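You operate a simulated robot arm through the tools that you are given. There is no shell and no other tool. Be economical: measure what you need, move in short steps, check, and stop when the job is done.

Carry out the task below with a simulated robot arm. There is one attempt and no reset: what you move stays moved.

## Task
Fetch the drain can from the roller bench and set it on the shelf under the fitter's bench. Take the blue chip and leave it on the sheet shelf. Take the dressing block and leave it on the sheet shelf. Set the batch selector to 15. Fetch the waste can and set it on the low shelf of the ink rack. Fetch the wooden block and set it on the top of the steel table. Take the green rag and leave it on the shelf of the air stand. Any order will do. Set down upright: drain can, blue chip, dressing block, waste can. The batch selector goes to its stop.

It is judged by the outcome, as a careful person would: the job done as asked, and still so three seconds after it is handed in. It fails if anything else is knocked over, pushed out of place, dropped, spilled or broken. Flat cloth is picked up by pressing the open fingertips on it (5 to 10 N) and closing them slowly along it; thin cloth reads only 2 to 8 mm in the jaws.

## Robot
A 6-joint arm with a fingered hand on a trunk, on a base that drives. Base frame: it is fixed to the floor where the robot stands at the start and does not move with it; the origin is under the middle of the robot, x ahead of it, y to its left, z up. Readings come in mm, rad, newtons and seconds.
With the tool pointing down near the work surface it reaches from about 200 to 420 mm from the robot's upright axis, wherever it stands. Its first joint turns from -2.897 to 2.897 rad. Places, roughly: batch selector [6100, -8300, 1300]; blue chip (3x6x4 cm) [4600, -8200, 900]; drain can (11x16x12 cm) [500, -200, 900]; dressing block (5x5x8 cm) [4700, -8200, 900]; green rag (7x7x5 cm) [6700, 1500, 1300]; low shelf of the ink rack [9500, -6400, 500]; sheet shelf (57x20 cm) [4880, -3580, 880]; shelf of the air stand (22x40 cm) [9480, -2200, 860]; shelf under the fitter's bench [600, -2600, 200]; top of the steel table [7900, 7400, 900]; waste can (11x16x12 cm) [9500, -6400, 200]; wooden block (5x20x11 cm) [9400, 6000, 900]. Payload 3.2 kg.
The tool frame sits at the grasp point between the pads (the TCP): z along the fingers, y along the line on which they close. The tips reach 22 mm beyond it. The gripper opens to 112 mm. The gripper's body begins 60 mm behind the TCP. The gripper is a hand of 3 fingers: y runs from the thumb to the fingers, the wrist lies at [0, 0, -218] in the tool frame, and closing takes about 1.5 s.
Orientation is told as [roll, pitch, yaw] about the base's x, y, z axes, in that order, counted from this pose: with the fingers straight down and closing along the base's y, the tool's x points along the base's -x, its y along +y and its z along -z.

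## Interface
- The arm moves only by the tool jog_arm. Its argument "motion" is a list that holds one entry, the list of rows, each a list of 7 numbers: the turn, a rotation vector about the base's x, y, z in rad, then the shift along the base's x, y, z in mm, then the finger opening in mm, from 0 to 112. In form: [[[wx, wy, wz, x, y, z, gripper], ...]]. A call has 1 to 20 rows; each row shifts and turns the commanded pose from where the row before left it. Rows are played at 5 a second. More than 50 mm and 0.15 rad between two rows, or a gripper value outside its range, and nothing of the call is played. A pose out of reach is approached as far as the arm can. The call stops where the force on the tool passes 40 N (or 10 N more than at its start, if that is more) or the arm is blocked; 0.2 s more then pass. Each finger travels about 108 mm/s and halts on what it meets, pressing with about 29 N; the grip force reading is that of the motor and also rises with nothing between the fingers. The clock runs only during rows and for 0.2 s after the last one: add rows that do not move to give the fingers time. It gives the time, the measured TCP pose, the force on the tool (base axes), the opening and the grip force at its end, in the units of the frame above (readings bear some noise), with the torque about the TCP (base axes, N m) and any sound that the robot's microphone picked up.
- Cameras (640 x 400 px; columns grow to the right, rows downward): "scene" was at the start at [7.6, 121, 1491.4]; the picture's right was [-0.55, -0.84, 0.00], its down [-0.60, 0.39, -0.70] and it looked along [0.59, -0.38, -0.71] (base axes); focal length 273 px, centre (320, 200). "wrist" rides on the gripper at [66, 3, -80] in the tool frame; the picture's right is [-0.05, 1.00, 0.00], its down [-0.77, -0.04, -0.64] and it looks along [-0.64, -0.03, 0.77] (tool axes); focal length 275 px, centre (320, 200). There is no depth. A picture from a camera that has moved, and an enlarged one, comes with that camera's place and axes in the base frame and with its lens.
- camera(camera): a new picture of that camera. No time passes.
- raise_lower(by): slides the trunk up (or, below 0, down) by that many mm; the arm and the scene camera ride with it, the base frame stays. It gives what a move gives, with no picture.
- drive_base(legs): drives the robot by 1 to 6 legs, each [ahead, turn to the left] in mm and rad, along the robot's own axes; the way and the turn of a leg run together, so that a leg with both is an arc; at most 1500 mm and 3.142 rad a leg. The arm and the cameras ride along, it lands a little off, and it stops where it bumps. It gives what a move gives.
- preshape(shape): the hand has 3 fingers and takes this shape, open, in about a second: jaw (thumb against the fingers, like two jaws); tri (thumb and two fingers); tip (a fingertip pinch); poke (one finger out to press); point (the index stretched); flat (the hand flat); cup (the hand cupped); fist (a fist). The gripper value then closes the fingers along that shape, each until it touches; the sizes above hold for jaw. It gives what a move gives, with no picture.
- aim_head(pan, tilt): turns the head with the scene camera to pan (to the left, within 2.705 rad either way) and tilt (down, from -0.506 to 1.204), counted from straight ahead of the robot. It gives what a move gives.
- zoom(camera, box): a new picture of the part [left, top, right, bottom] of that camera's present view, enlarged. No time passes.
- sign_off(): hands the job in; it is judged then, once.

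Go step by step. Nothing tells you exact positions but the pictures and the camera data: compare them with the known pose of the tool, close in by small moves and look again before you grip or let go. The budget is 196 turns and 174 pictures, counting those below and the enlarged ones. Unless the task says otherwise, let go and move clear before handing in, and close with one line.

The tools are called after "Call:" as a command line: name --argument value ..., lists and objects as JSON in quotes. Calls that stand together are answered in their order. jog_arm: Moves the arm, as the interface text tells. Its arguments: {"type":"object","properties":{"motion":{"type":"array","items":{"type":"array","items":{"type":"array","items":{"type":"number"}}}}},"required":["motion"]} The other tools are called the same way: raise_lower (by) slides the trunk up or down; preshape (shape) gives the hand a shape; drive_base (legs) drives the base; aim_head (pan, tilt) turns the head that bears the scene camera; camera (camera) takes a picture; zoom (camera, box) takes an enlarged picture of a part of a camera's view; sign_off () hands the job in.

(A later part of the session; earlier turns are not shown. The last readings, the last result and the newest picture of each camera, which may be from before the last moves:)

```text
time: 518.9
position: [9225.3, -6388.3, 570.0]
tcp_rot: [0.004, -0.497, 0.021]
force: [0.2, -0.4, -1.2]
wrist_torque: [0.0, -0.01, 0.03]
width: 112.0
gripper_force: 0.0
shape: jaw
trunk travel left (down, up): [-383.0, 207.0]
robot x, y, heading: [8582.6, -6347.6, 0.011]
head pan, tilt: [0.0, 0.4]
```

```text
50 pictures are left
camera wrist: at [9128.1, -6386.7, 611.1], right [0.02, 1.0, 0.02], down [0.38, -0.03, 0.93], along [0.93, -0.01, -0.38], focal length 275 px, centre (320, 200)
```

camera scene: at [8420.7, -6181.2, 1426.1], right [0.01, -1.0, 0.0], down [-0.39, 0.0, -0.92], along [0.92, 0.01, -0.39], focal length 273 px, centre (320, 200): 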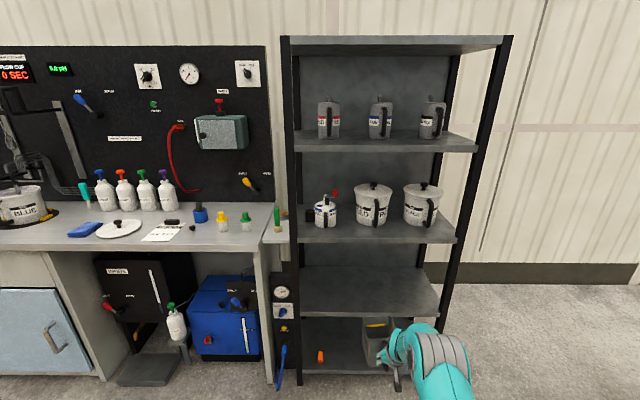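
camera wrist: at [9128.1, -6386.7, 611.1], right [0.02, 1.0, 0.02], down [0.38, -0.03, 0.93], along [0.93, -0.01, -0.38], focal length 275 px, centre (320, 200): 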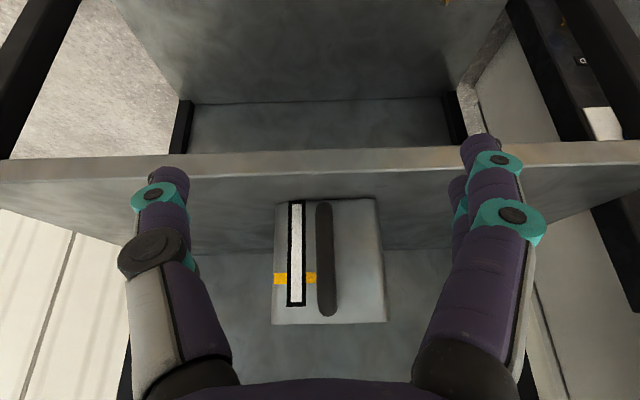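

The waste can stands on the low shelf. Next is the green rag at (6700,1500,1300); I'll back out, fold the arm to a compact pose, and drive north.

Call:
drive_base --legs '[[-450, 0]]'

Call:
raise_lower --by 140

Call:
jog_arm --motion '[[[0, 0.1, 0, -30, 0, 38, 60], [0, 0.1, 0, -30, 0, 38, 60], [0, 0.1, 0, -30, 0, 38, 60], [0, 0.1, 0, -30, 0, 38, 60], [0, 0.1, 0, -30, 0, 38, 60], [0, 0, 0, -30, 5, 38, 60], [0, 0, 0, -30, 5, 38, 60], [0, 0, 0, -20, 5, 38, 60], [0, 0, 0, 0, 5, 40, 60], [0, 0, 0, 0, 5, 30, 60], [0, 0, 0, 0, 0, 0, 60]]]'

Call:
drive_base --legs '[[0, 2.4], [1300, 0], [0, -0.83], [1000, 0], [1450, 0]]'

Call:
aim_head --pan 0.0 --tilt 0.2

Call:
camera --camera "scene"

```text
time: 521.6
position: [8776.9, -6395.2, 570.5]
tcp_rot: [0.003, -0.497, 0.018]
force: [-0.1, 0.0, 0.0]
wrist_torque: [-0.03, 0.04, 0.0]
width: 111.8
gripper_force: 0.1
shape: jaw
trunk travel left (down, up): [-383.0, 207.0]
robot x, y, heading: [8139.7, -6349.5, 0.013]
head pan, tilt: [0.0, 0.4]
```

```text
time: 523.3
position: [8777.7, -6395.8, 710.1]
tcp_rot: [0.004, -0.496, 0.017]
force: [0.1, -0.3, 0.2]
wrist_torque: [0.0, 0.01, -0.01]
width: 111.7
gripper_force: 0.0
shape: jaw
trunk travel left (down, up): [-523.0, 67.0]
robot x, y, heading: [8139.1, -6351.4, 0.005]
head pan, tilt: [0.0, 0.4]
```

```text
time: 525.7
position: [8547.9, -6370.8, 1083.5]
tcp_rot: [0.01, 0.004, 0.015]
force: [-0.4, 0.0, 1.1]
wrist_torque: [-0.03, 0.02, -0.01]
width: 60.9
gripper_force: 0.1
shape: jaw
trunk travel left (down, up): [-523.0, 67.0]
robot x, y, heading: [8139.9, -6348.0, 0.011]
head pan, tilt: [0.0, 0.4]
```

```text
time: 551.6
position: [6939.2, -2729.2, 1083.9]
tcp_rot: [0.011, 0.005, 1.652]
force: [0.9, 0.4, 0.6]
wrist_torque: [0.01, 0.01, -0.01]
width: 60.5
gripper_force: 0.1
shape: jaw
trunk travel left (down, up): [-523.0, 67.0]
robot x, y, heading: [6942.7, -3140.8, 1.65]
head pan, tilt: [0.0, 0.4]
```

```text
time: 552.4
position: [6938.0, -2729.9, 1082.5]
tcp_rot: [0.01, 0.004, 1.654]
force: [0.1, -0.3, 0.0]
wrist_torque: [0.0, -0.01, -0.03]
width: 60.4
gripper_force: 0.0
shape: jaw
trunk travel left (down, up): [-523.0, 67.0]
robot x, y, heading: [6943.1, -3140.5, 1.645]
head pan, tilt: [0.0, 0.201]
```

```text
49 pictures are left
camera scene: at [6777.2, -3119.9, 1542.7], right [1.0, 0.08, 0.0], down [0.02, -0.2, -0.98], along [-0.07, 0.98, -0.2], focal length 273 px, centre (320, 200)
```

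scene: 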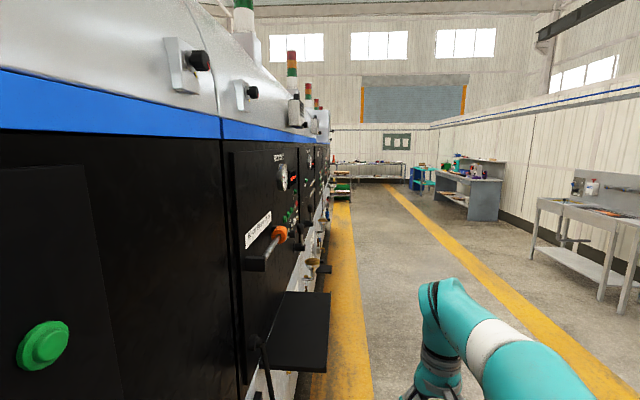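

I'm near the machine's side; I'll steer slightly right and go to y≈1400, then face the machine side.

Call:
drive_base --legs '[[0, -0.2], [1500, 0], [1500, 0], [1500, 0], [0, 1.7]]'

Call:
camera --camera "scene"

```text
time: 578.8
position: [7171.8, 1375.9, 1082.0]
tcp_rot: [0.011, 0.004, 3.117]
force: [-0.3, -0.1, 0.5]
wrist_torque: [0.02, 0.01, -0.02]
width: 60.3
gripper_force: 0.0
shape: jaw
trunk travel left (down, up): [-523.0, 67.0]
robot x, y, heading: [7579.5, 1336.8, 3.108]
head pan, tilt: [0.0, 0.201]
```

```text
48 pictures are left
camera scene: at [7541.7, 1172.8, 1542.7], right [0.03, 1.0, 0.0], down [0.2, -0.01, -0.98], along [-0.98, 0.03, -0.2], focal length 273 px, centre (320, 200)
```

scene: 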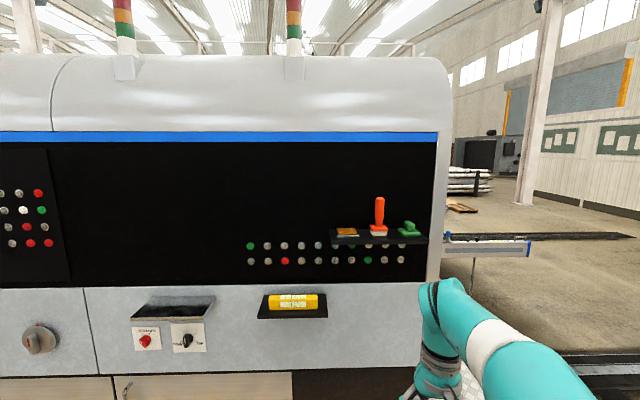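

Call:
zoom --camera "scene" --box '[325, 185, 445, 260]'

```text
5.33 times, centred on (385, 222) of scene
camera zoom: at [7541.7, 1172.8, 1542.7], right [0.03, 1.0, 0.0], down [0.2, -0.01, -0.98], along [-0.98, 0.03, -0.2], focal length 1454 px, centre (-27, 80)
```

zoom: 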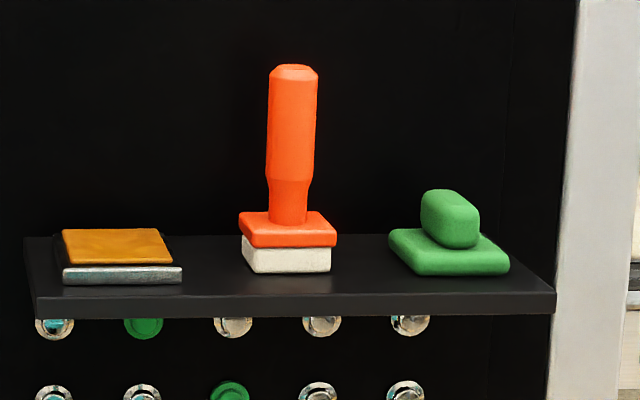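

The green rag sits on a high ledge: a folded pad with a bulge on top. I'll raise the trunk and hand, drive closer, and view it from the wrist.

Call:
raise_lower --by 65

Call:
jog_arm --motion '[[[0, 0, 0, 5, 15, 45, 90], [0, 0, 0, 5, 15, 45, 90], [0, 0, 0, 5, 15, 45, 90], [0, 0, 0, 5, 15, 45, 90], [0, 0, 0, 5, 15, 45, 90], [0, 0, 0, 5, 15, 40, 90], [0, 0, 0, 0, 0, 0, 90]]]'

Call:
drive_base --legs '[[330, 0]]'

Call:
camera --camera "wrist"

```text
time: 579.9
position: [7172.1, 1376.2, 1147.7]
tcp_rot: [0.011, 0.003, 3.115]
force: [1.2, 0.7, -0.3]
wrist_torque: [0.03, 0.02, 0.02]
width: 60.6
gripper_force: 0.1
shape: jaw
trunk travel left (down, up): [-588.0, 2.0]
robot x, y, heading: [7576.9, 1340.1, 3.111]
head pan, tilt: [0.0, 0.201]
```

```text
time: 581.5
position: [7189.7, 1427.9, 1304.6]
tcp_rot: [0.012, 0.002, 3.117]
force: [0.6, -0.6, -0.3]
wrist_torque: [-0.01, -0.01, 0.01]
width: 90.0
gripper_force: 0.0
shape: jaw
out of reach, approached as far as the arm can: row 4, 5, 6
trunk travel left (down, up): [-588.0, 2.0]
robot x, y, heading: [7579.9, 1336.4, 3.108]
head pan, tilt: [0.0, 0.201]
```

```text
time: 583.6
position: [6863.3, 1442.2, 1304.6]
tcp_rot: [0.011, 0.0, 3.11]
force: [-0.6, -0.2, 0.6]
wrist_torque: [-0.02, 0.03, 0.01]
width: 89.8
gripper_force: 0.1
shape: jaw
trunk travel left (down, up): [-588.0, 2.0]
robot x, y, heading: [7253.8, 1352.3, 3.103]
head pan, tilt: [0.0, 0.201]
```

```text
46 pictures are left
camera wrist: at [6928.3, 1438.3, 1385.9], right [-0.08, -1.0, 0.01], down [-0.77, 0.07, 0.63], along [-0.63, 0.04, -0.77], focal length 275 px, centre (320, 200)
```

wrist: 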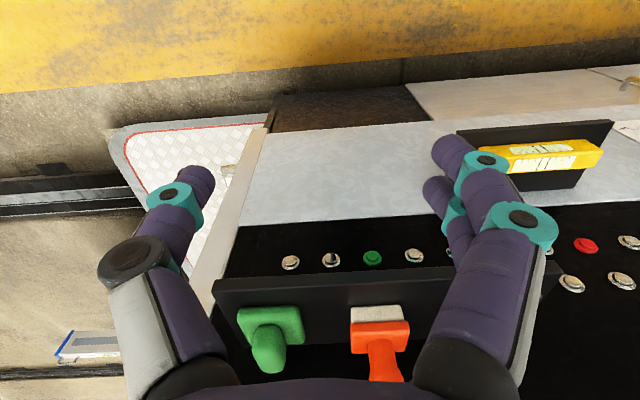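

Triangulated: ledge z≈1215, rag at about (6600,1525). An orange upright tool stands beside it at y≈1415, so I'll turn to aim straight at the rag, then close in.

Call:
drive_base --legs '[[0, -0.22]]'

Call:
jog_arm --motion '[[[0, 0, 0.1, -10, -35, 0, 70], [0, 0, 0.1, -10, -35, 0, 70], [0, 0, 0, 0, 0, 0, 70]]]'

Call:
drive_base --legs '[[215, 0]]'

Call:
camera --camera "wrist"

```text
time: 584.8
position: [6893.0, 1525.9, 1303.5]
tcp_rot: [0.011, 0.002, 2.888]
force: [0.7, -0.7, 0.6]
wrist_torque: [-0.02, -0.01, -0.03]
width: 89.9
gripper_force: 0.2
shape: jaw
trunk travel left (down, up): [-588.0, 2.0]
robot x, y, heading: [7249.1, 1352.7, 2.886]
head pan, tilt: [0.0, 0.201]
```

```text
time: 585.6
position: [6874.3, 1454.9, 1305.6]
tcp_rot: [0.011, 0.003, 3.09]
force: [0.0, -0.4, -0.1]
wrist_torque: [0.02, 0.01, 0.01]
width: 70.2
gripper_force: 0.1
shape: jaw
trunk travel left (down, up): [-588.0, 2.0]
robot x, y, heading: [7250.2, 1351.7, 2.886]
head pan, tilt: [0.0, 0.201]
```

```text
time: 587.3
position: [6667.0, 1510.4, 1306.0]
tcp_rot: [0.009, 0.004, 3.084]
force: [0.1, 1.0, -0.4]
wrist_torque: [0.06, 0.0, 0.0]
width: 70.2
gripper_force: 0.1
shape: jaw
trunk travel left (down, up): [-588.0, 2.0]
robot x, y, heading: [7044.5, 1404.5, 2.885]
head pan, tilt: [0.0, 0.201]
```

```text
45 pictures are left
camera wrist: at [6732.4, 1506.1, 1387.6], right [-0.1, -0.99, 0.01], down [-0.77, 0.09, 0.63], along [-0.63, 0.06, -0.77], focal length 275 px, centre (320, 200)
```

wrist: 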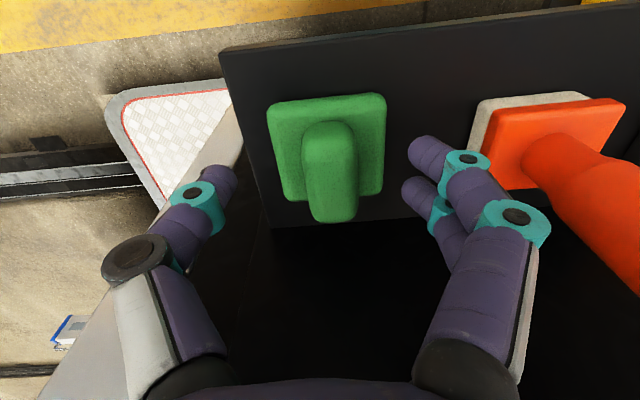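

Rag centre (6652,1508): base top z≈1240, bulge top ≈1265. I'll lower to grip the bulge with the fingertips.

Call:
jog_arm --motion '[[[0, 0, 0, -8, -1, -15, 70], [0, 0, 0, -7, -1, -15, 70], [0, 0, 0, 0, 0, -12, 70], [0, 0, 0, 0, 0, 0, 70]]]'

Call:
camera --camera "wrist"

```text
time: 588.3
position: [6652.7, 1508.9, 1263.2]
tcp_rot: [0.009, 0.002, 3.084]
force: [-0.3, 0.6, -0.1]
wrist_torque: [-0.02, -0.01, -0.05]
width: 70.3
gripper_force: 0.1
shape: jaw
trunk travel left (down, up): [-588.0, 2.0]
robot x, y, heading: [7044.6, 1402.1, 2.882]
head pan, tilt: [0.0, 0.201]
```

```text
44 pictures are left
camera wrist: at [6718.3, 1503.6, 1345.9], right [-0.1, -0.99, 0.01], down [-0.77, 0.09, 0.63], along [-0.63, 0.06, -0.77], focal length 275 px, centre (320, 200)
```

wrist: 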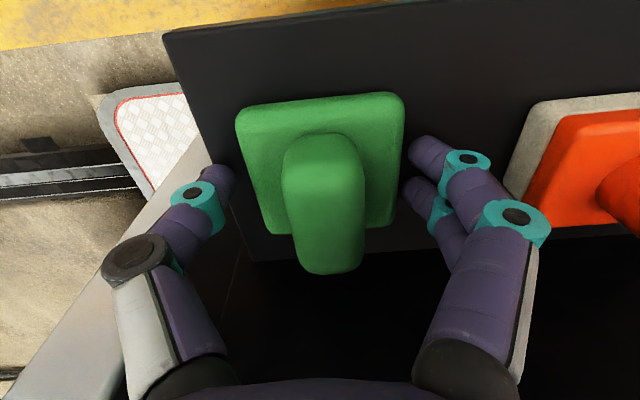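

Call:
jog_arm --motion '[[[0, 0, 0, 0, 0, -4, 70], [0, 0, 0, 0, 0, 0, 50], [0, 0, 0, 0, 0, 0, 35], [0, 0, 0, 0, 0, 0, 25], [0, 0, 0, 0, 0, 0, 15], [0, 0, 0, 0, 0, 0, 8], [0, 0, 0, 0, 0, 0, 8]]]'

Call:
jog_arm --motion '[[[0, 0, 0, 0, 0, 8, 5], [0, 0, 0, 0, 0, 15, 5], [0, 0, 0, 0, 0, 15, 5], [0, 0, 0, 0, 0, 0, 5]]]'

Call:
camera --camera "wrist"

```text
time: 589.9
position: [6653.6, 1508.4, 1261.4]
tcp_rot: [0.009, -0.001, 3.086]
force: [-5.9, 0.7, 34.9]
wrist_torque: [0.19, 0.14, -0.04]
width: 55.5
gripper_force: 29.3
shape: jaw
trunk travel left (down, up): [-588.0, 2.0]
robot x, y, heading: [7046.6, 1406.6, 2.882]
head pan, tilt: [0.0, 0.201]
```

```text
time: 590.9
position: [6652.4, 1507.7, 1298.5]
tcp_rot: [0.01, 0.003, 3.085]
force: [0.0, 0.1, -0.3]
wrist_torque: [0.01, -0.05, 0.0]
width: 55.3
gripper_force: 29.2
shape: jaw
trunk travel left (down, up): [-588.0, 2.0]
robot x, y, heading: [7048.3, 1401.7, 2.883]
head pan, tilt: [0.0, 0.201]
```

```text
43 pictures are left
camera wrist: at [6717.7, 1503.0, 1380.0], right [-0.1, -0.99, 0.01], down [-0.77, 0.09, 0.63], along [-0.63, 0.06, -0.77], focal length 275 px, centre (320, 200)
```

wrist: 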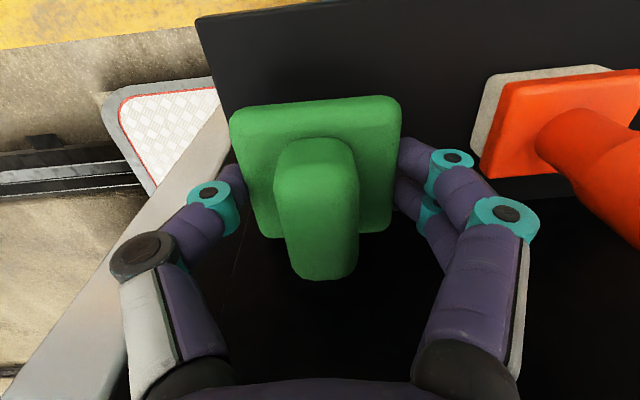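

The rag came up, held across its base. I'll back straight out and carry it to the air stand.

Call:
drive_base --legs '[[-400, 0], [0, 2.19], [1450, 0], [1450, 0], [750, 0], [0, 1.21]]'

Call:
aim_head --pan 0.0 --tilt 0.45

Call:
camera --camera "scene"

```text
time: 619.1
position: [9185.9, -2138.3, 1298.1]
tcp_rot: [0.01, 0.002, 0.192]
force: [0.1, -0.3, -1.4]
wrist_torque: [0.02, -0.02, -0.03]
width: 55.0
gripper_force: 29.1
shape: jaw
trunk travel left (down, up): [-588.0, 2.0]
robot x, y, heading: [8778.4, -2135.0, -0.016]
head pan, tilt: [0.0, 0.201]
```

```text
time: 619.9
position: [9185.0, -2137.7, 1299.1]
tcp_rot: [0.01, 0.002, 0.192]
force: [0.2, 1.3, -0.4]
wrist_torque: [0.01, 0.03, -0.04]
width: 55.3
gripper_force: 29.0
shape: jaw
trunk travel left (down, up): [-588.0, 2.0]
robot x, y, heading: [8778.3, -2134.8, -0.015]
head pan, tilt: [0.0, 0.45]
```

```text
42 pictures are left
camera scene: at [8811.8, -1969.1, 1584.6], right [-0.01, -1.0, 0.0], down [-0.43, 0.01, -0.9], along [0.9, -0.01, -0.43], focal length 273 px, centre (320, 200)
```

scene: 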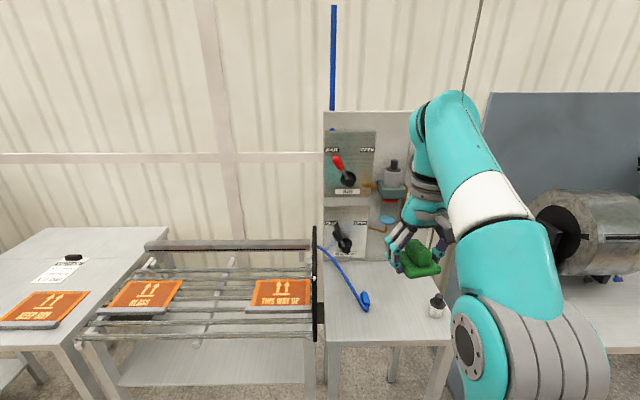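

The air-stand shelf is the grey surface with the air gun hose on the left and a bottle on the right. I'll put the rag between them, near (9440,-2240).

Call:
jog_arm --motion '[[[0, 0, -0.1, 0, -20, -35, 5], [0, 0, -0.1, 0, -20, -35, 5], [0, 0, 0, 0, -20, -35, 5], [0, 0, 0, 0, -20, -35, 5], [0, 0, 0, 0, -20, -35, 5], [0, 0, 0, 0, 0, -35, 5], [0, 0, 0, 0, 0, 0, 5]]]'

Call:
drive_base --legs '[[240, 0]]'

Call:
camera --camera "wrist"

```text
time: 621.5
position: [9184.0, -2238.2, 1088.7]
tcp_rot: [0.011, 0.003, -0.009]
force: [-0.6, -0.1, -0.3]
wrist_torque: [0.03, 0.0, 0.01]
width: 55.1
gripper_force: 29.0
shape: jaw
trunk travel left (down, up): [-588.0, 2.0]
robot x, y, heading: [8777.7, -2128.7, -0.018]
head pan, tilt: [0.0, 0.45]
```

```text
time: 623.3
position: [9424.3, -2243.4, 1088.5]
tcp_rot: [0.012, 0.0, -0.011]
force: [0.7, -0.4, 0.2]
wrist_torque: [-0.01, -0.01, 0.0]
width: 55.1
gripper_force: 29.2
shape: jaw
trunk travel left (down, up): [-588.0, 2.0]
robot x, y, heading: [9019.5, -2138.9, -0.017]
head pan, tilt: [0.0, 0.45]
```

```text
41 pictures are left
camera wrist: at [9357.6, -2240.3, 1170.6], right [0.06, 1.0, 0.01], down [0.77, -0.05, 0.63], along [0.63, -0.03, -0.77], focal length 275 px, centre (320, 200)
```

wrist: 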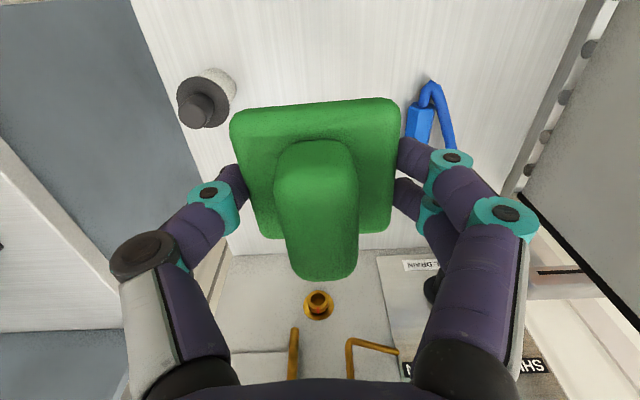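

Call:
jog_arm --motion '[[[0, 0, 0, 12, 2, -40, 5], [0, 0, 0, 12, 2, -40, 5], [0, 0, 0, 0, 0, -40, 5], [0, 0, 0, 0, 0, -30, 5], [0, 0, 0, 0, 0, -15, 5], [0, 0, 0, 0, 0, 0, 5]]]'

Call:
camera --camera "wrist"

```text
time: 624.7
position: [9447.3, -2240.1, 924.2]
tcp_rot: [0.01, 0.003, -0.013]
force: [-0.1, -0.4, -0.4]
wrist_torque: [0.01, 0.01, 0.0]
width: 55.0
gripper_force: 29.0
shape: jaw
trunk travel left (down, up): [-588.0, 2.0]
robot x, y, heading: [9020.5, -2140.0, -0.014]
head pan, tilt: [0.0, 0.45]
```

```text
40 pictures are left
camera wrist: at [9380.7, -2236.5, 1005.9], right [0.06, 1.0, 0.01], down [0.77, -0.05, 0.63], along [0.63, -0.03, -0.77], focal length 275 px, centre (320, 200)
```

wrist: 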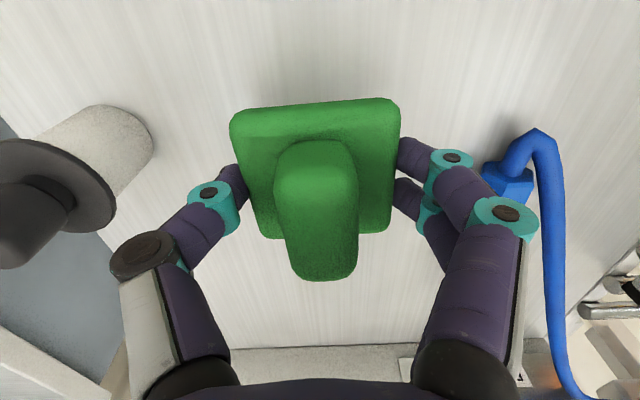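

Call:
jog_arm --motion '[[[0, 0, 0, 0, 0, -6, 5], [0, 0, 0, 0, 0, -6, 5], [0, 0, 0, 0, 0, 0, 5]]]'

Call:
jog_arm --motion '[[[0, 0, 0, 0, 0, -4, 5], [0, 0, 0, 0, 0, 0, 5]]]'

Call:
jog_arm --motion '[[[0, 0, 0, 0, 0, -4, 5], [0, 0, 0, 0, 0, 0, 5]]]'

Call:
jog_arm --motion '[[[0, 0, 0, 0, 0, -4, 5], [0, 0, 0, 0, 0, 0, 5]]]'

```text
time: 625.5
position: [9446.5, -2239.7, 911.4]
tcp_rot: [0.009, 0.001, -0.012]
force: [0.3, 0.8, -0.5]
wrist_torque: [-0.03, 0.0, -0.02]
width: 55.1
gripper_force: 28.8
shape: jaw
trunk travel left (down, up): [-588.0, 2.0]
robot x, y, heading: [9013.5, -2136.8, -0.019]
head pan, tilt: [0.0, 0.45]
```

```text
time: 626.1
position: [9446.9, -2240.3, 908.1]
tcp_rot: [0.01, 0.0, -0.013]
force: [0.0, -0.3, -0.2]
wrist_torque: [0.0, -0.01, -0.01]
width: 55.1
gripper_force: 29.0
shape: jaw
trunk travel left (down, up): [-588.0, 2.0]
robot x, y, heading: [9021.6, -2134.5, -0.01]
head pan, tilt: [0.0, 0.45]
```

```text
time: 626.7
position: [9447.9, -2240.8, 904.1]
tcp_rot: [0.011, 0.003, -0.012]
force: [0.7, -0.3, 0.0]
wrist_torque: [-0.02, 0.01, 0.0]
width: 55.0
gripper_force: 29.1
shape: jaw
trunk travel left (down, up): [-588.0, 2.0]
robot x, y, heading: [9016.8, -2137.2, -0.017]
head pan, tilt: [0.0, 0.45]
```

```text
time: 627.3
position: [9447.9, -2240.7, 900.0]
tcp_rot: [0.011, 0.002, -0.013]
force: [-0.4, -0.4, -0.5]
wrist_torque: [0.01, -0.02, -0.01]
width: 55.2
gripper_force: 29.3
shape: jaw
trunk travel left (down, up): [-588.0, 2.0]
robot x, y, heading: [9017.1, -2140.9, -0.015]
head pan, tilt: [0.0, 0.45]
```

Call:
jog_arm --motion '[[[0, 0, 0, 0, 0, -4, 5], [0, 0, 0, 0, 0, 0, 5]]]'

Call:
jog_arm --motion '[[[0, 0, 0, 0, 0, -4, 5], [0, 0, 0, 0, 0, 0, 5]]]'

Call:
jog_arm --motion '[[[0, 0, 0, 0, 0, -4, 5], [0, 0, 0, 0, 0, 0, 5]]]'

Call:
camera --camera "wrist"

```text
time: 627.9
position: [9447.6, -2240.0, 896.1]
tcp_rot: [0.01, 0.003, -0.012]
force: [-0.5, -0.3, -1.1]
wrist_torque: [0.0, -0.01, 0.03]
width: 54.9
gripper_force: 29.3
shape: jaw
trunk travel left (down, up): [-588.0, 2.0]
robot x, y, heading: [9019.0, -2138.0, -0.02]
head pan, tilt: [0.0, 0.45]
```

```text
time: 628.5
position: [9448.6, -2240.2, 890.7]
tcp_rot: [0.009, 0.002, -0.012]
force: [-0.6, -0.1, -1.3]
wrist_torque: [-0.01, -0.03, -0.04]
width: 54.5
gripper_force: 28.7
shape: jaw
trunk travel left (down, up): [-588.0, 2.0]
robot x, y, heading: [9014.5, -2138.7, -0.017]
head pan, tilt: [0.0, 0.45]
```

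```text
time: 629.1
position: [9448.4, -2240.0, 887.8]
tcp_rot: [0.012, 0.001, -0.013]
force: [-0.9, -0.3, -0.3]
wrist_torque: [0.02, -0.01, 0.03]
width: 55.0
gripper_force: 28.9
shape: jaw
trunk travel left (down, up): [-588.0, 2.0]
robot x, y, heading: [9017.3, -2132.4, -0.02]
head pan, tilt: [0.0, 0.45]
```

```text
39 pictures are left
camera wrist: at [9381.1, -2236.7, 969.6], right [0.06, 1.0, 0.01], down [0.77, -0.05, 0.63], along [0.63, -0.03, -0.77], focal length 275 px, centre (320, 200)
```

wrist: 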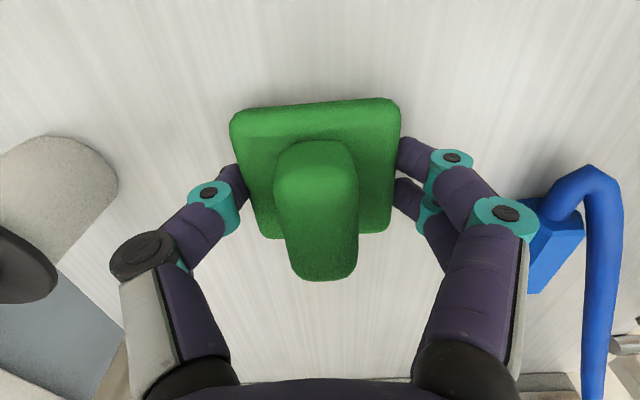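

Call:
jog_arm --motion '[[[0, 0, 0, 0, 0, -3, 5], [0, 0, 0, 0, 0, 0, 5], [0, 0, 0, 0, 0, -3, 5], [0, 0, 0, 0, 0, 0, 5]]]'

Call:
jog_arm --motion '[[[0, 0, 0, 0, 0, -3, 5], [0, 0, 0, 0, 0, 0, 5]]]'

Call:
jog_arm --motion '[[[0, 0, 0, 0, 0, -3, 5], [0, 0, 0, 0, 0, 0, 5]]]'

Call:
jog_arm --motion '[[[0, 0, 0, 0, 0, -3, 5], [0, 0, 0, 0, 0, 0, 5]]]'

```text
time: 630.1
position: [9447.3, -2240.6, 881.9]
tcp_rot: [0.01, 0.002, -0.012]
force: [0.4, 0.2, 3.4]
wrist_torque: [-0.09, -0.01, -0.05]
width: 54.9
gripper_force: 29.0
shape: jaw
trunk travel left (down, up): [-588.0, 2.0]
robot x, y, heading: [9017.5, -2139.3, -0.013]
head pan, tilt: [0.0, 0.45]
```

```text
time: 630.7
position: [9448.2, -2239.4, 881.7]
tcp_rot: [0.009, -0.006, -0.013]
force: [1.8, -1.0, 36.9]
wrist_torque: [-0.33, 0.07, -0.04]
width: 54.8
gripper_force: 28.5
shape: jaw
trunk travel left (down, up): [-588.0, 2.0]
robot x, y, heading: [9018.4, -2139.2, -0.021]
head pan, tilt: [0.0, 0.45]
```

```text
time: 631.0
position: [9448.5, -2239.8, 882.3]
tcp_rot: [0.008, -0.008, -0.015]
force: [-5.7, 1.5, 28.7]
wrist_torque: [0.02, 0.23, 0.0]
width: 54.7
gripper_force: 29.2
shape: jaw
trunk travel left (down, up): [-588.0, 2.0]
robot x, y, heading: [9013.4, -2137.2, -0.019]
head pan, tilt: [0.0, 0.45]
stopped in row 1: the force on the tool passed its limit at 51 N (the readings are from after the stop); the commanded pose is now the measured one
```

```text
time: 631.3
position: [9449.6, -2240.5, 881.4]
tcp_rot: [0.009, -0.012, -0.015]
force: [-4.7, 2.0, 26.2]
wrist_torque: [0.21, 0.15, 0.0]
width: 54.9
gripper_force: 29.2
shape: jaw
trunk travel left (down, up): [-588.0, 2.0]
robot x, y, heading: [9016.9, -2138.3, -0.014]
head pan, tilt: [0.0, 0.45]
stopped in row 1: the force on the tool passed its limit at 43 N (the readings are from after the stop); the commanded pose is now the measured one
```

Contact is firm at z≈882. I'll ease up, open and rise.

Call:
jog_arm --motion '[[[0, 0, 0, 0, 0, 2, 5], [0, 0, 0, 0, 0, 0, 60], [0, 0, 0, 0, 0, 0, 75], [0, 0, 0, 0, 0, 0, 80], [0, 0, 0, 0, 0, 0, 80], [0, 0, 0, 0, 0, 20, 80], [0, 0, 0, 0, 0, 40, 80], [0, 0, 0, 0, 0, 45, 80], [0, 0, 0, 0, 0, 45, 80], [0, 0, 0, 0, 0, 45, 80], [0, 0, 0, 0, 0, 0, 80]]]'

Call:
camera --camera "wrist"

```text
time: 633.7
position: [9451.8, -2237.8, 1077.5]
tcp_rot: [0.009, -0.01, -0.013]
force: [-0.4, -0.1, -0.4]
wrist_torque: [-0.01, 0.01, -0.03]
width: 79.9
gripper_force: 0.0
shape: jaw
trunk travel left (down, up): [-588.0, 2.0]
robot x, y, heading: [9018.8, -2137.8, -0.015]
head pan, tilt: [0.0, 0.45]
```

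```text
38 pictures are left
camera wrist: at [9384.5, -2234.4, 1157.9], right [0.06, 1.0, 0.01], down [0.77, -0.05, 0.64], along [0.64, -0.03, -0.77], focal length 275 px, centre (320, 200)
```

wrist: 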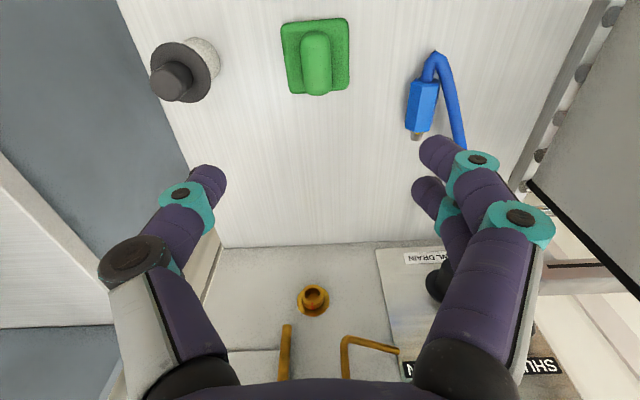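

The rag is on the air-stand shelf. Last item: the wooden block near (9400,6000). I'll drive north up the aisle.

Call:
drive_base --legs '[[-750, 0], [0, 1.6], [1500, 0], [1500, 0], [1500, 0], [1500, 0]]'

Call:
aim_head --pan -0.3 --tilt 0.25

Call:
camera --camera "scene"

```text
time: 669.9
position: [8272.1, 4364.3, 1075.9]
tcp_rot: [0.009, -0.006, 1.608]
force: [0.5, -0.7, 0.1]
wrist_torque: [-0.02, 0.0, -0.02]
width: 79.7
gripper_force: 0.0
shape: jaw
trunk travel left (down, up): [-588.0, 2.0]
robot x, y, heading: [8193.2, 3924.3, 1.604]
head pan, tilt: [0.0, 0.45]
```

```text
time: 670.7
position: [8273.5, 4364.2, 1075.4]
tcp_rot: [0.011, -0.006, 1.61]
force: [-0.1, 0.3, -0.1]
wrist_torque: [0.02, 0.01, 0.01]
width: 79.6
gripper_force: 0.0
shape: jaw
trunk travel left (down, up): [-588.0, 2.0]
robot x, y, heading: [8191.4, 3923.7, 1.602]
head pan, tilt: [-0.3, 0.25]
```

```text
37 pictures are left
camera scene: at [8055.4, 3949.1, 1603.1], right [0.96, -0.26, 0.0], down [-0.07, -0.24, -0.97], along [0.25, 0.93, -0.25], focal length 273 px, centre (320, 200)
```

scene: 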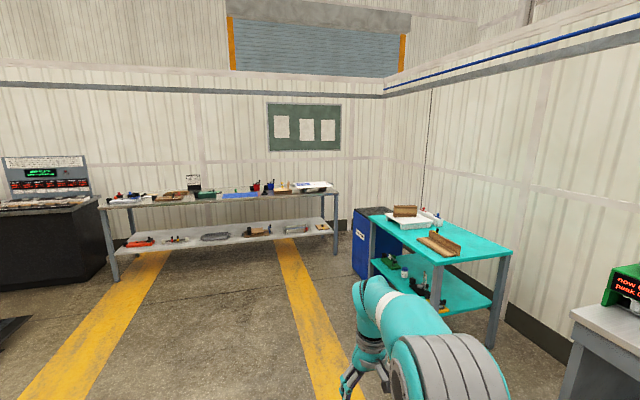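

Call:
zoom --camera "scene" --box '[360, 190, 480, 265]'

Call:
zoom --camera "scene" --box '[90, 165, 350, 265]'

```text
5.33 times, centred on (420, 228) of scene
camera zoom: at [8055.4, 3949.1, 1603.1], right [0.96, -0.26, 0.0], down [-0.07, -0.24, -0.97], along [0.25, 0.93, -0.25], focal length 1454 px, centre (-213, 53)
```

zoom: 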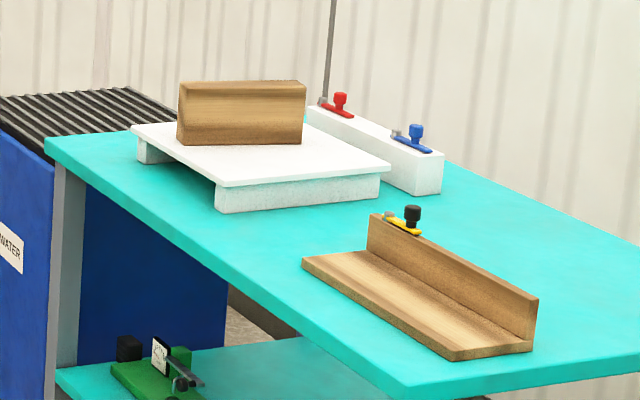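

```text
2.46 times, centred on (220, 215) of scene
camera zoom: at [8055.4, 3949.1, 1603.1], right [0.96, -0.26, 0.0], down [-0.07, -0.24, -0.97], along [0.25, 0.93, -0.25], focal length 671 px, centre (566, 163)
```

zoom: 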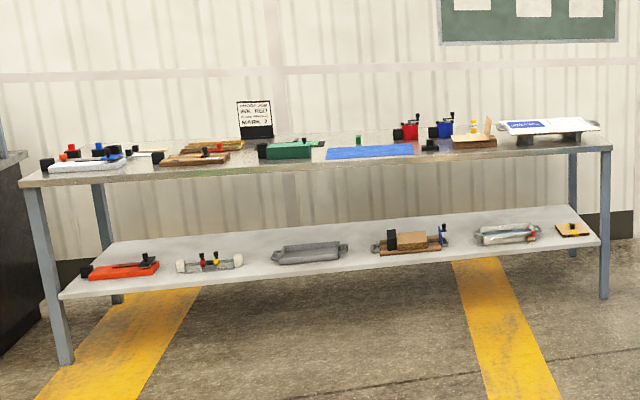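

The wooden block stands on edge on a white platform near (9375,5968), long side along x. I'll drive up and face the teal table.

Call:
drive_base --legs '[[1100, 0], [930, 0], [0, -1.6], [400, 0]]'

Call:
aim_head --pan 0.0 --tilt 0.6

Call:
camera --camera "scene"

```text
time: 686.9
position: [8994.3, 5862.3, 1077.4]
tcp_rot: [0.008, -0.008, -0.013]
force: [0.2, 0.0, -0.6]
wrist_torque: [-0.02, 0.0, 0.01]
width: 79.6
gripper_force: 0.1
shape: jaw
trunk travel left (down, up): [-588.0, 2.0]
robot x, y, heading: [8563.4, 5960.7, -0.018]
head pan, tilt: [-0.3, 0.25]
```

```text
time: 687.7
position: [8995.0, 5861.6, 1076.3]
tcp_rot: [0.009, -0.007, -0.013]
force: [0.6, 0.9, 1.1]
wrist_torque: [0.02, -0.03, -0.03]
width: 79.6
gripper_force: 0.1
shape: jaw
trunk travel left (down, up): [-588.0, 2.0]
robot x, y, heading: [8558.9, 5960.2, -0.016]
head pan, tilt: [0.0, 0.6]
```

```text
34 pictures are left
camera scene: at [8591.6, 6126.7, 1571.0], right [-0.02, -1.0, 0.0], down [-0.56, 0.01, -0.83], along [0.83, -0.02, -0.56], focal length 273 px, centre (320, 200)
```

scene: 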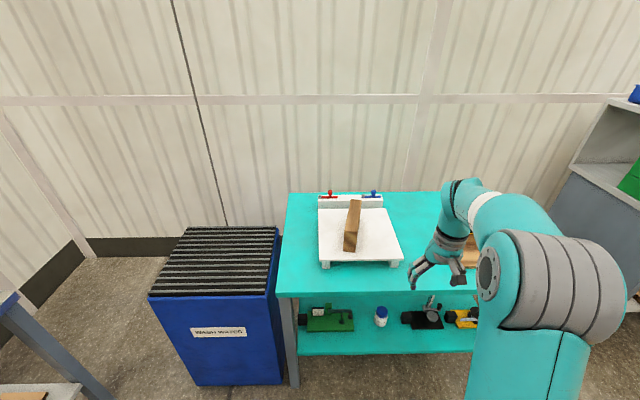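

Platform z≈855, block's near end about (9300,5998). I'll shift the hand in line and move closer for a wrist view.

Call:
jog_arm --motion '[[[0, 0, 0, -10, 45, 0, 100], [0, 0, 0, -10, 45, 0, 100], [0, 0, 0, -10, 40, 0, 100], [0, 0, 0, 0, 0, 0, 100]]]'

Call:
drive_base --legs '[[240, 0.015]]'

Call:
camera --camera "wrist"

```text
time: 688.7
position: [8965.5, 5993.3, 1075.6]
tcp_rot: [0.008, -0.005, -0.015]
force: [-0.3, -0.6, -0.2]
wrist_torque: [0.04, -0.01, 0.01]
width: 99.8
gripper_force: 0.0
shape: jaw
trunk travel left (down, up): [-588.0, 2.0]
robot x, y, heading: [8561.5, 5961.9, -0.012]
head pan, tilt: [0.0, 0.6]
```

```text
time: 690.5
position: [9209.7, 5995.3, 1076.6]
tcp_rot: [0.009, -0.008, 0.0]
force: [-1.0, -0.2, -0.4]
wrist_torque: [-0.02, -0.01, 0.0]
width: 99.9
gripper_force: 0.2
shape: jaw
trunk travel left (down, up): [-588.0, 2.0]
robot x, y, heading: [8804.9, 5957.3, -0.008]
head pan, tilt: [0.0, 0.6]
```

```text
33 pictures are left
camera wrist: at [9141.8, 5998.4, 1157.5], right [0.05, 1.0, 0.01], down [0.77, -0.04, 0.64], along [0.64, -0.02, -0.77], focal length 275 px, centre (320, 200)
```

wrist: 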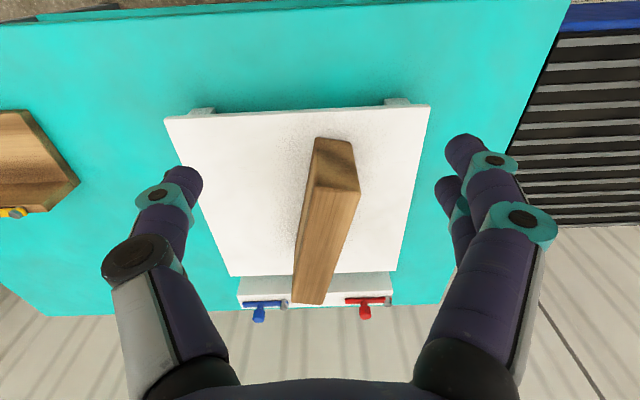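

Block: top z≈957, axis turned -0.2 rad, centre about (9396,5990), 40 mm thick. I'll move in, match the yaw with a slight tilt, and check from above.

Call:
jog_arm --motion '[[[0, 0, -0.1, 0, 0, 30, 100], [0, 0, -0.1, 0, 0, 30, 100], [0, 0, 0, 0, 0, 0, 100]]]'

Call:
drive_base --legs '[[100, 0]]'

Call:
raise_lower --by -65

Call:
jog_arm --motion '[[[-0.025, -0.12, 0, 15, 0, -15, 100], [-0.025, -0.12, 0, 15, 0, -15, 100], [0, 0, 0, 0, 0, 0, 100]]]'

Call:
camera --camera "wrist"

```text
time: 691.3
position: [9206.1, 5996.2, 1136.6]
tcp_rot: [0.009, -0.008, -0.201]
force: [-0.3, -0.1, -0.4]
wrist_torque: [0.01, 0.02, -0.01]
width: 99.9
gripper_force: 0.0
shape: jaw
trunk travel left (down, up): [-588.0, 2.0]
robot x, y, heading: [8801.9, 5959.3, -0.004]
head pan, tilt: [0.0, 0.6]
```

```text
time: 692.5
position: [9307.8, 5994.5, 1134.7]
tcp_rot: [0.008, -0.005, -0.203]
force: [0.1, 0.0, 0.0]
wrist_torque: [0.0, 0.01, 0.05]
width: 99.9
gripper_force: 0.1
shape: jaw
trunk travel left (down, up): [-588.0, 2.0]
robot x, y, heading: [8901.6, 5957.0, -0.007]
head pan, tilt: [0.0, 0.6]
```

```text
time: 693.5
position: [9306.4, 5993.8, 1071.7]
tcp_rot: [0.009, -0.007, -0.202]
force: [0.1, 0.4, 0.1]
wrist_torque: [-0.01, 0.02, -0.02]
width: 100.0
gripper_force: 0.0
shape: jaw
trunk travel left (down, up): [-523.0, 67.0]
robot x, y, heading: [8906.8, 5960.3, -0.006]
head pan, tilt: [0.0, 0.6]
```

```text
time: 694.3
position: [9335.3, 5994.8, 1040.6]
tcp_rot: [0.007, -0.253, -0.204]
force: [0.3, 0.4, 0.5]
wrist_torque: [0.03, 0.02, -0.02]
width: 99.8
gripper_force: 0.0
shape: jaw
trunk travel left (down, up): [-523.0, 67.0]
robot x, y, heading: [8903.5, 5953.0, -0.006]
head pan, tilt: [0.0, 0.6]
```

```text
32 pictures are left
camera wrist: at [9253.7, 6015.0, 1103.6], right [0.24, 0.97, 0.02], down [0.57, -0.16, 0.81], along [0.79, -0.19, -0.59], focal length 275 px, centre (320, 200)
```

wrist: 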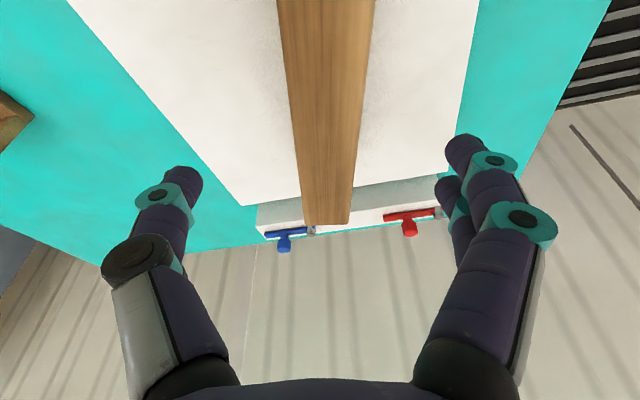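

Aligned with the block. I'll descend along the tool axis and grip.

Call:
jog_arm --motion '[[[0, 0, 0, 9, -1, -30, 100], [0, 0, 0, 9, 0, -30, 100], [0, 0, 0, 9, 0, -30, 100], [0, 0, 0, 8, -1, -28, 100], [0, 0, 0, 0, 0, 0, 100]]]'

Call:
camera --camera "wrist"

```text
time: 695.5
position: [9371.7, 5992.4, 922.1]
tcp_rot: [0.008, -0.251, -0.201]
force: [-0.3, -0.2, 0.8]
wrist_torque: [0.02, 0.01, 0.0]
width: 99.8
gripper_force: 0.0
shape: jaw
trunk travel left (down, up): [-523.0, 67.0]
robot x, y, heading: [8904.4, 5961.4, -0.004]
head pan, tilt: [0.0, 0.6]
```

```text
31 pictures are left
camera wrist: at [9289.5, 6012.4, 984.6], right [0.24, 0.97, 0.02], down [0.57, -0.16, 0.81], along [0.79, -0.19, -0.59], focal length 275 px, centre (320, 200)
```

wrist: 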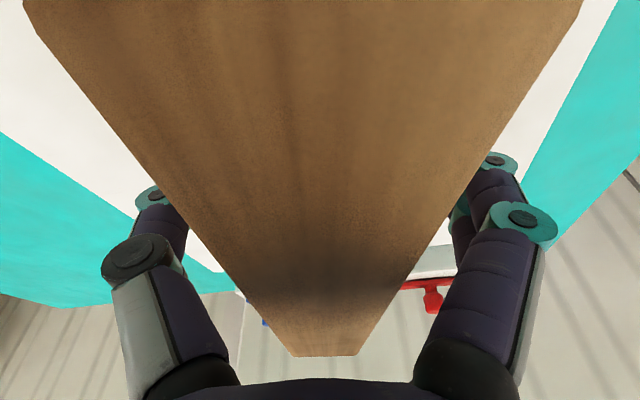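

Call:
jog_arm --motion '[[[0, 0, 0, 0, 0, 0, 80], [0, 0, 0, 0, 0, 0, 60], [0, 0, 0, 0, 0, 0, 45], [0, 0, 0, 0, 0, 0, 35], [0, 0, 0, 0, 0, 0, 25], [0, 0, 0, 0, 0, 0, 25], [0, 0, 0, 0, 0, 0, 25]]]'

Call:
jog_arm --motion '[[[0, 0, 0, 0, 0, 8, 15], [0, 0, 0, 0, 0, 12, 15], [0, 0, 0, 0, 0, 15, 15], [0, 0, 0, 0, 0, 0, 15]]]'

Call:
camera --camera "scene"

```text
time: 697.1
position: [9372.3, 5992.9, 922.1]
tcp_rot: [0.006, -0.253, -0.203]
force: [-0.5, -0.8, 0.3]
wrist_torque: [-0.03, 0.01, -0.02]
width: 38.4
gripper_force: 28.8
shape: jaw
trunk travel left (down, up): [-523.0, 67.0]
robot x, y, heading: [8903.5, 5961.6, -0.007]
head pan, tilt: [0.0, 0.6]
```

```text
time: 698.1
position: [9371.8, 5991.5, 957.9]
tcp_rot: [0.007, -0.251, -0.203]
force: [1.3, -0.4, -2.1]
wrist_torque: [0.04, 0.06, 0.01]
width: 38.3
gripper_force: 29.0
shape: jaw
trunk travel left (down, up): [-523.0, 67.0]
robot x, y, heading: [8905.0, 5958.1, -0.008]
head pan, tilt: [0.0, 0.6]
```

```text
30 pictures are left
camera scene: at [8932.7, 6123.8, 1505.9], right [-0.01, -1.0, 0.0], down [-0.57, 0.0, -0.82], along [0.82, -0.01, -0.57], focal length 273 px, centre (320, 200)
```

scene: 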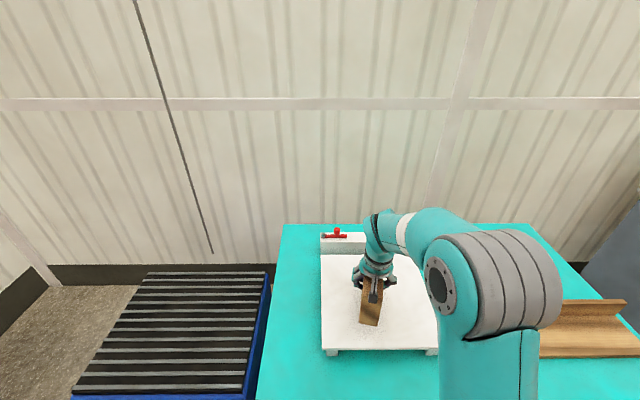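

Call:
jog_arm --motion '[[[0, 0, 0, 0, 0, 25, 15], [0, 0, 0, 0, 0, 30, 15], [0, 0, 0, 0, 0, 30, 15], [0, 0, 0, 0, 0, 0, 15]]]'

Call:
zoom --camera "scene" --box '[290, 200, 450, 360]'

```text
time: 699.1
position: [9371.2, 5992.8, 1042.9]
tcp_rot: [0.008, -0.252, -0.203]
force: [-1.0, 0.2, -2.9]
wrist_torque: [-0.02, 0.07, 0.04]
width: 38.6
gripper_force: 29.0
shape: jaw
trunk travel left (down, up): [-523.0, 67.0]
robot x, y, heading: [8903.9, 5956.7, -0.011]
head pan, tilt: [0.0, 0.6]
```

```text
2.50 times, centred on (370, 280) of scene
camera zoom: at [8932.7, 6123.8, 1505.9], right [-0.01, -1.0, 0.0], down [-0.57, 0.0, -0.82], along [0.82, -0.01, -0.57], focal length 681 px, centre (195, 0)
```

zoom: 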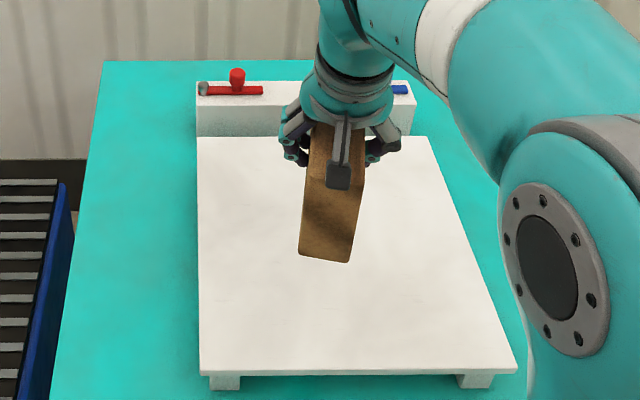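

The block is held level. I'll back out and drive to the steel table, whose top is at z≈815 with its front edge at y≈7085.

Call:
drive_base --legs '[[-700, 0], [0, 1.58], [480, 0]]'

Call:
raise_lower --by 65

Call:
aim_head --pan 0.25 --tilt 0.5

Call:
camera --camera "scene"

```text
time: 709.3
position: [8161.2, 6917.5, 1040.9]
tcp_rot: [0.007, -0.252, 1.373]
force: [0.7, 0.2, -3.6]
wrist_torque: [-0.07, 0.02, 0.01]
width: 38.5
gripper_force: 28.7
shape: jaw
trunk travel left (down, up): [-523.0, 67.0]
robot x, y, heading: [8204.3, 6446.4, 1.569]
head pan, tilt: [0.0, 0.6]
```

```text
time: 710.3
position: [8160.3, 6917.8, 1106.5]
tcp_rot: [0.008, -0.251, 1.374]
force: [0.4, 0.3, -2.7]
wrist_torque: [-0.05, 0.03, 0.02]
width: 38.1
gripper_force: 29.1
shape: jaw
trunk travel left (down, up): [-588.0, 2.0]
robot x, y, heading: [8195.6, 6451.2, 1.571]
head pan, tilt: [0.0, 0.6]
```

```text
time: 711.1
position: [8159.9, 6918.2, 1106.4]
tcp_rot: [0.007, -0.25, 1.375]
force: [-0.1, 0.3, -2.5]
wrist_torque: [-0.03, -0.01, 0.0]
width: 38.5
gripper_force: 29.5
shape: jaw
trunk travel left (down, up): [-588.0, 2.0]
robot x, y, heading: [8198.7, 6449.0, 1.568]
head pan, tilt: [0.25, 0.499]
```

```text
28 pictures are left
camera scene: at [8009.5, 6477.0, 1580.0], right [0.97, 0.24, 0.0], down [0.12, -0.46, -0.88], along [-0.21, 0.85, -0.48], focal length 273 px, centre (320, 200)
```

scene: 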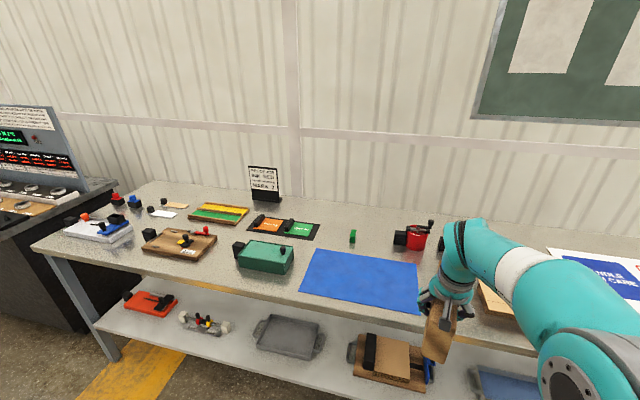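

There is a clear strip right of the blue mat, x≈8182–8390, y≈7090–7400. I'll turn the block parallel to it and move over at (8285,7200).

Call:
jog_arm --motion '[[[0, 0, 0.1, 42, 0, 0, 15], [0, 0, 0.1, 42, 0, 0, 15], [0, 0, 0, 40, 0, 0, 15], [0, 0, 0, 0, 0, 0, 15]]]'

Call:
drive_base --legs '[[230, 0]]'

Call:
camera --camera "wrist"

Call:
aim_head --pan -0.1 --tilt 0.75

Call:
camera --camera "scene"

```text
time: 712.1
position: [8283.2, 6915.5, 1105.0]
tcp_rot: [0.008, -0.251, 1.574]
force: [0.5, -1.0, -3.5]
wrist_torque: [-0.05, -0.04, -0.01]
width: 38.1
gripper_force: 28.7
shape: jaw
trunk travel left (down, up): [-588.0, 2.0]
robot x, y, heading: [8195.5, 6449.7, 1.568]
head pan, tilt: [0.25, 0.499]
```

```text
time: 713.8
position: [8285.4, 7150.0, 1104.7]
tcp_rot: [0.006, -0.251, 1.57]
force: [0.8, -0.3, -3.0]
wrist_torque: [-0.09, -0.02, 0.0]
width: 38.1
gripper_force: 29.6
shape: jaw
trunk travel left (down, up): [-588.0, 2.0]
robot x, y, heading: [8196.2, 6685.1, 1.562]
head pan, tilt: [0.25, 0.499]
```

```text
27 pictures are left
camera wrist: at [8283.6, 7066.2, 1168.1], right [-1.0, 0.04, 0.02], down [0.04, 0.59, 0.81], along [0.02, 0.81, -0.59], focal length 275 px, centre (320, 200)
```

wrist: 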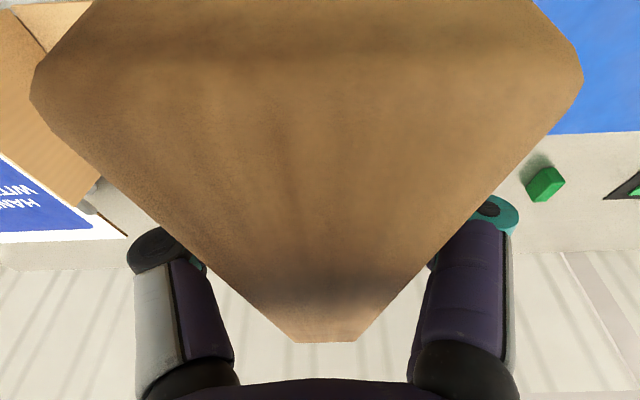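

```text
time: 714.7
position: [8287.7, 7148.6, 1106.3]
tcp_rot: [0.007, -0.25, 1.572]
force: [1.0, 0.3, -3.4]
wrist_torque: [-0.08, 0.02, 0.03]
width: 38.0
gripper_force: 28.6
shape: jaw
trunk travel left (down, up): [-588.0, 2.0]
robot x, y, heading: [8197.5, 6685.6, 1.566]
head pan, tilt: [-0.099, 0.75]
```

```text
26 pictures are left
camera scene: at [8041.0, 6705.8, 1558.1], right [0.99, -0.1, 0.0], down [-0.07, -0.68, -0.73], along [0.08, 0.73, -0.68], focal length 273 px, centre (320, 200)
```

scene: 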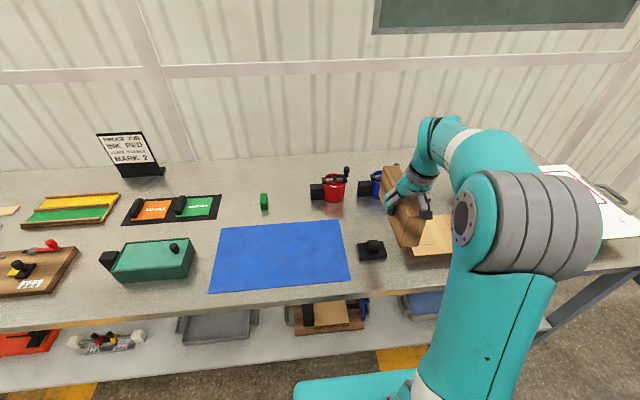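

A small black box stands in the gap I chose. I'll zoom to measure the free strip in front of it.

Call:
zoom --camera "scene" --box '[330, 180, 490, 300]'

```text
3.33 times, centred on (410, 240) of scene
camera zoom: at [8041.0, 6705.8, 1558.1], right [0.99, -0.1, 0.0], down [-0.07, -0.68, -0.73], along [0.08, 0.73, -0.68], focal length 908 px, centre (20, 67)
```

zoom: 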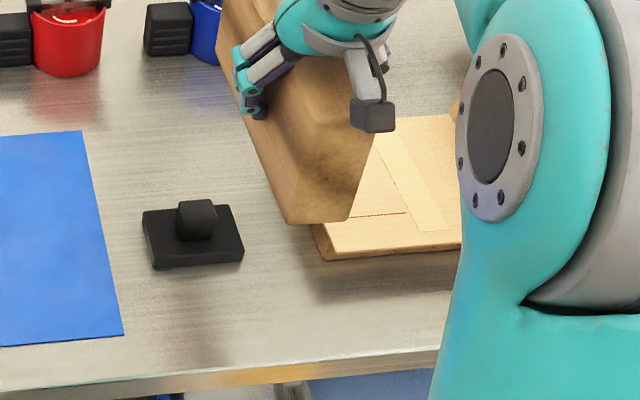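

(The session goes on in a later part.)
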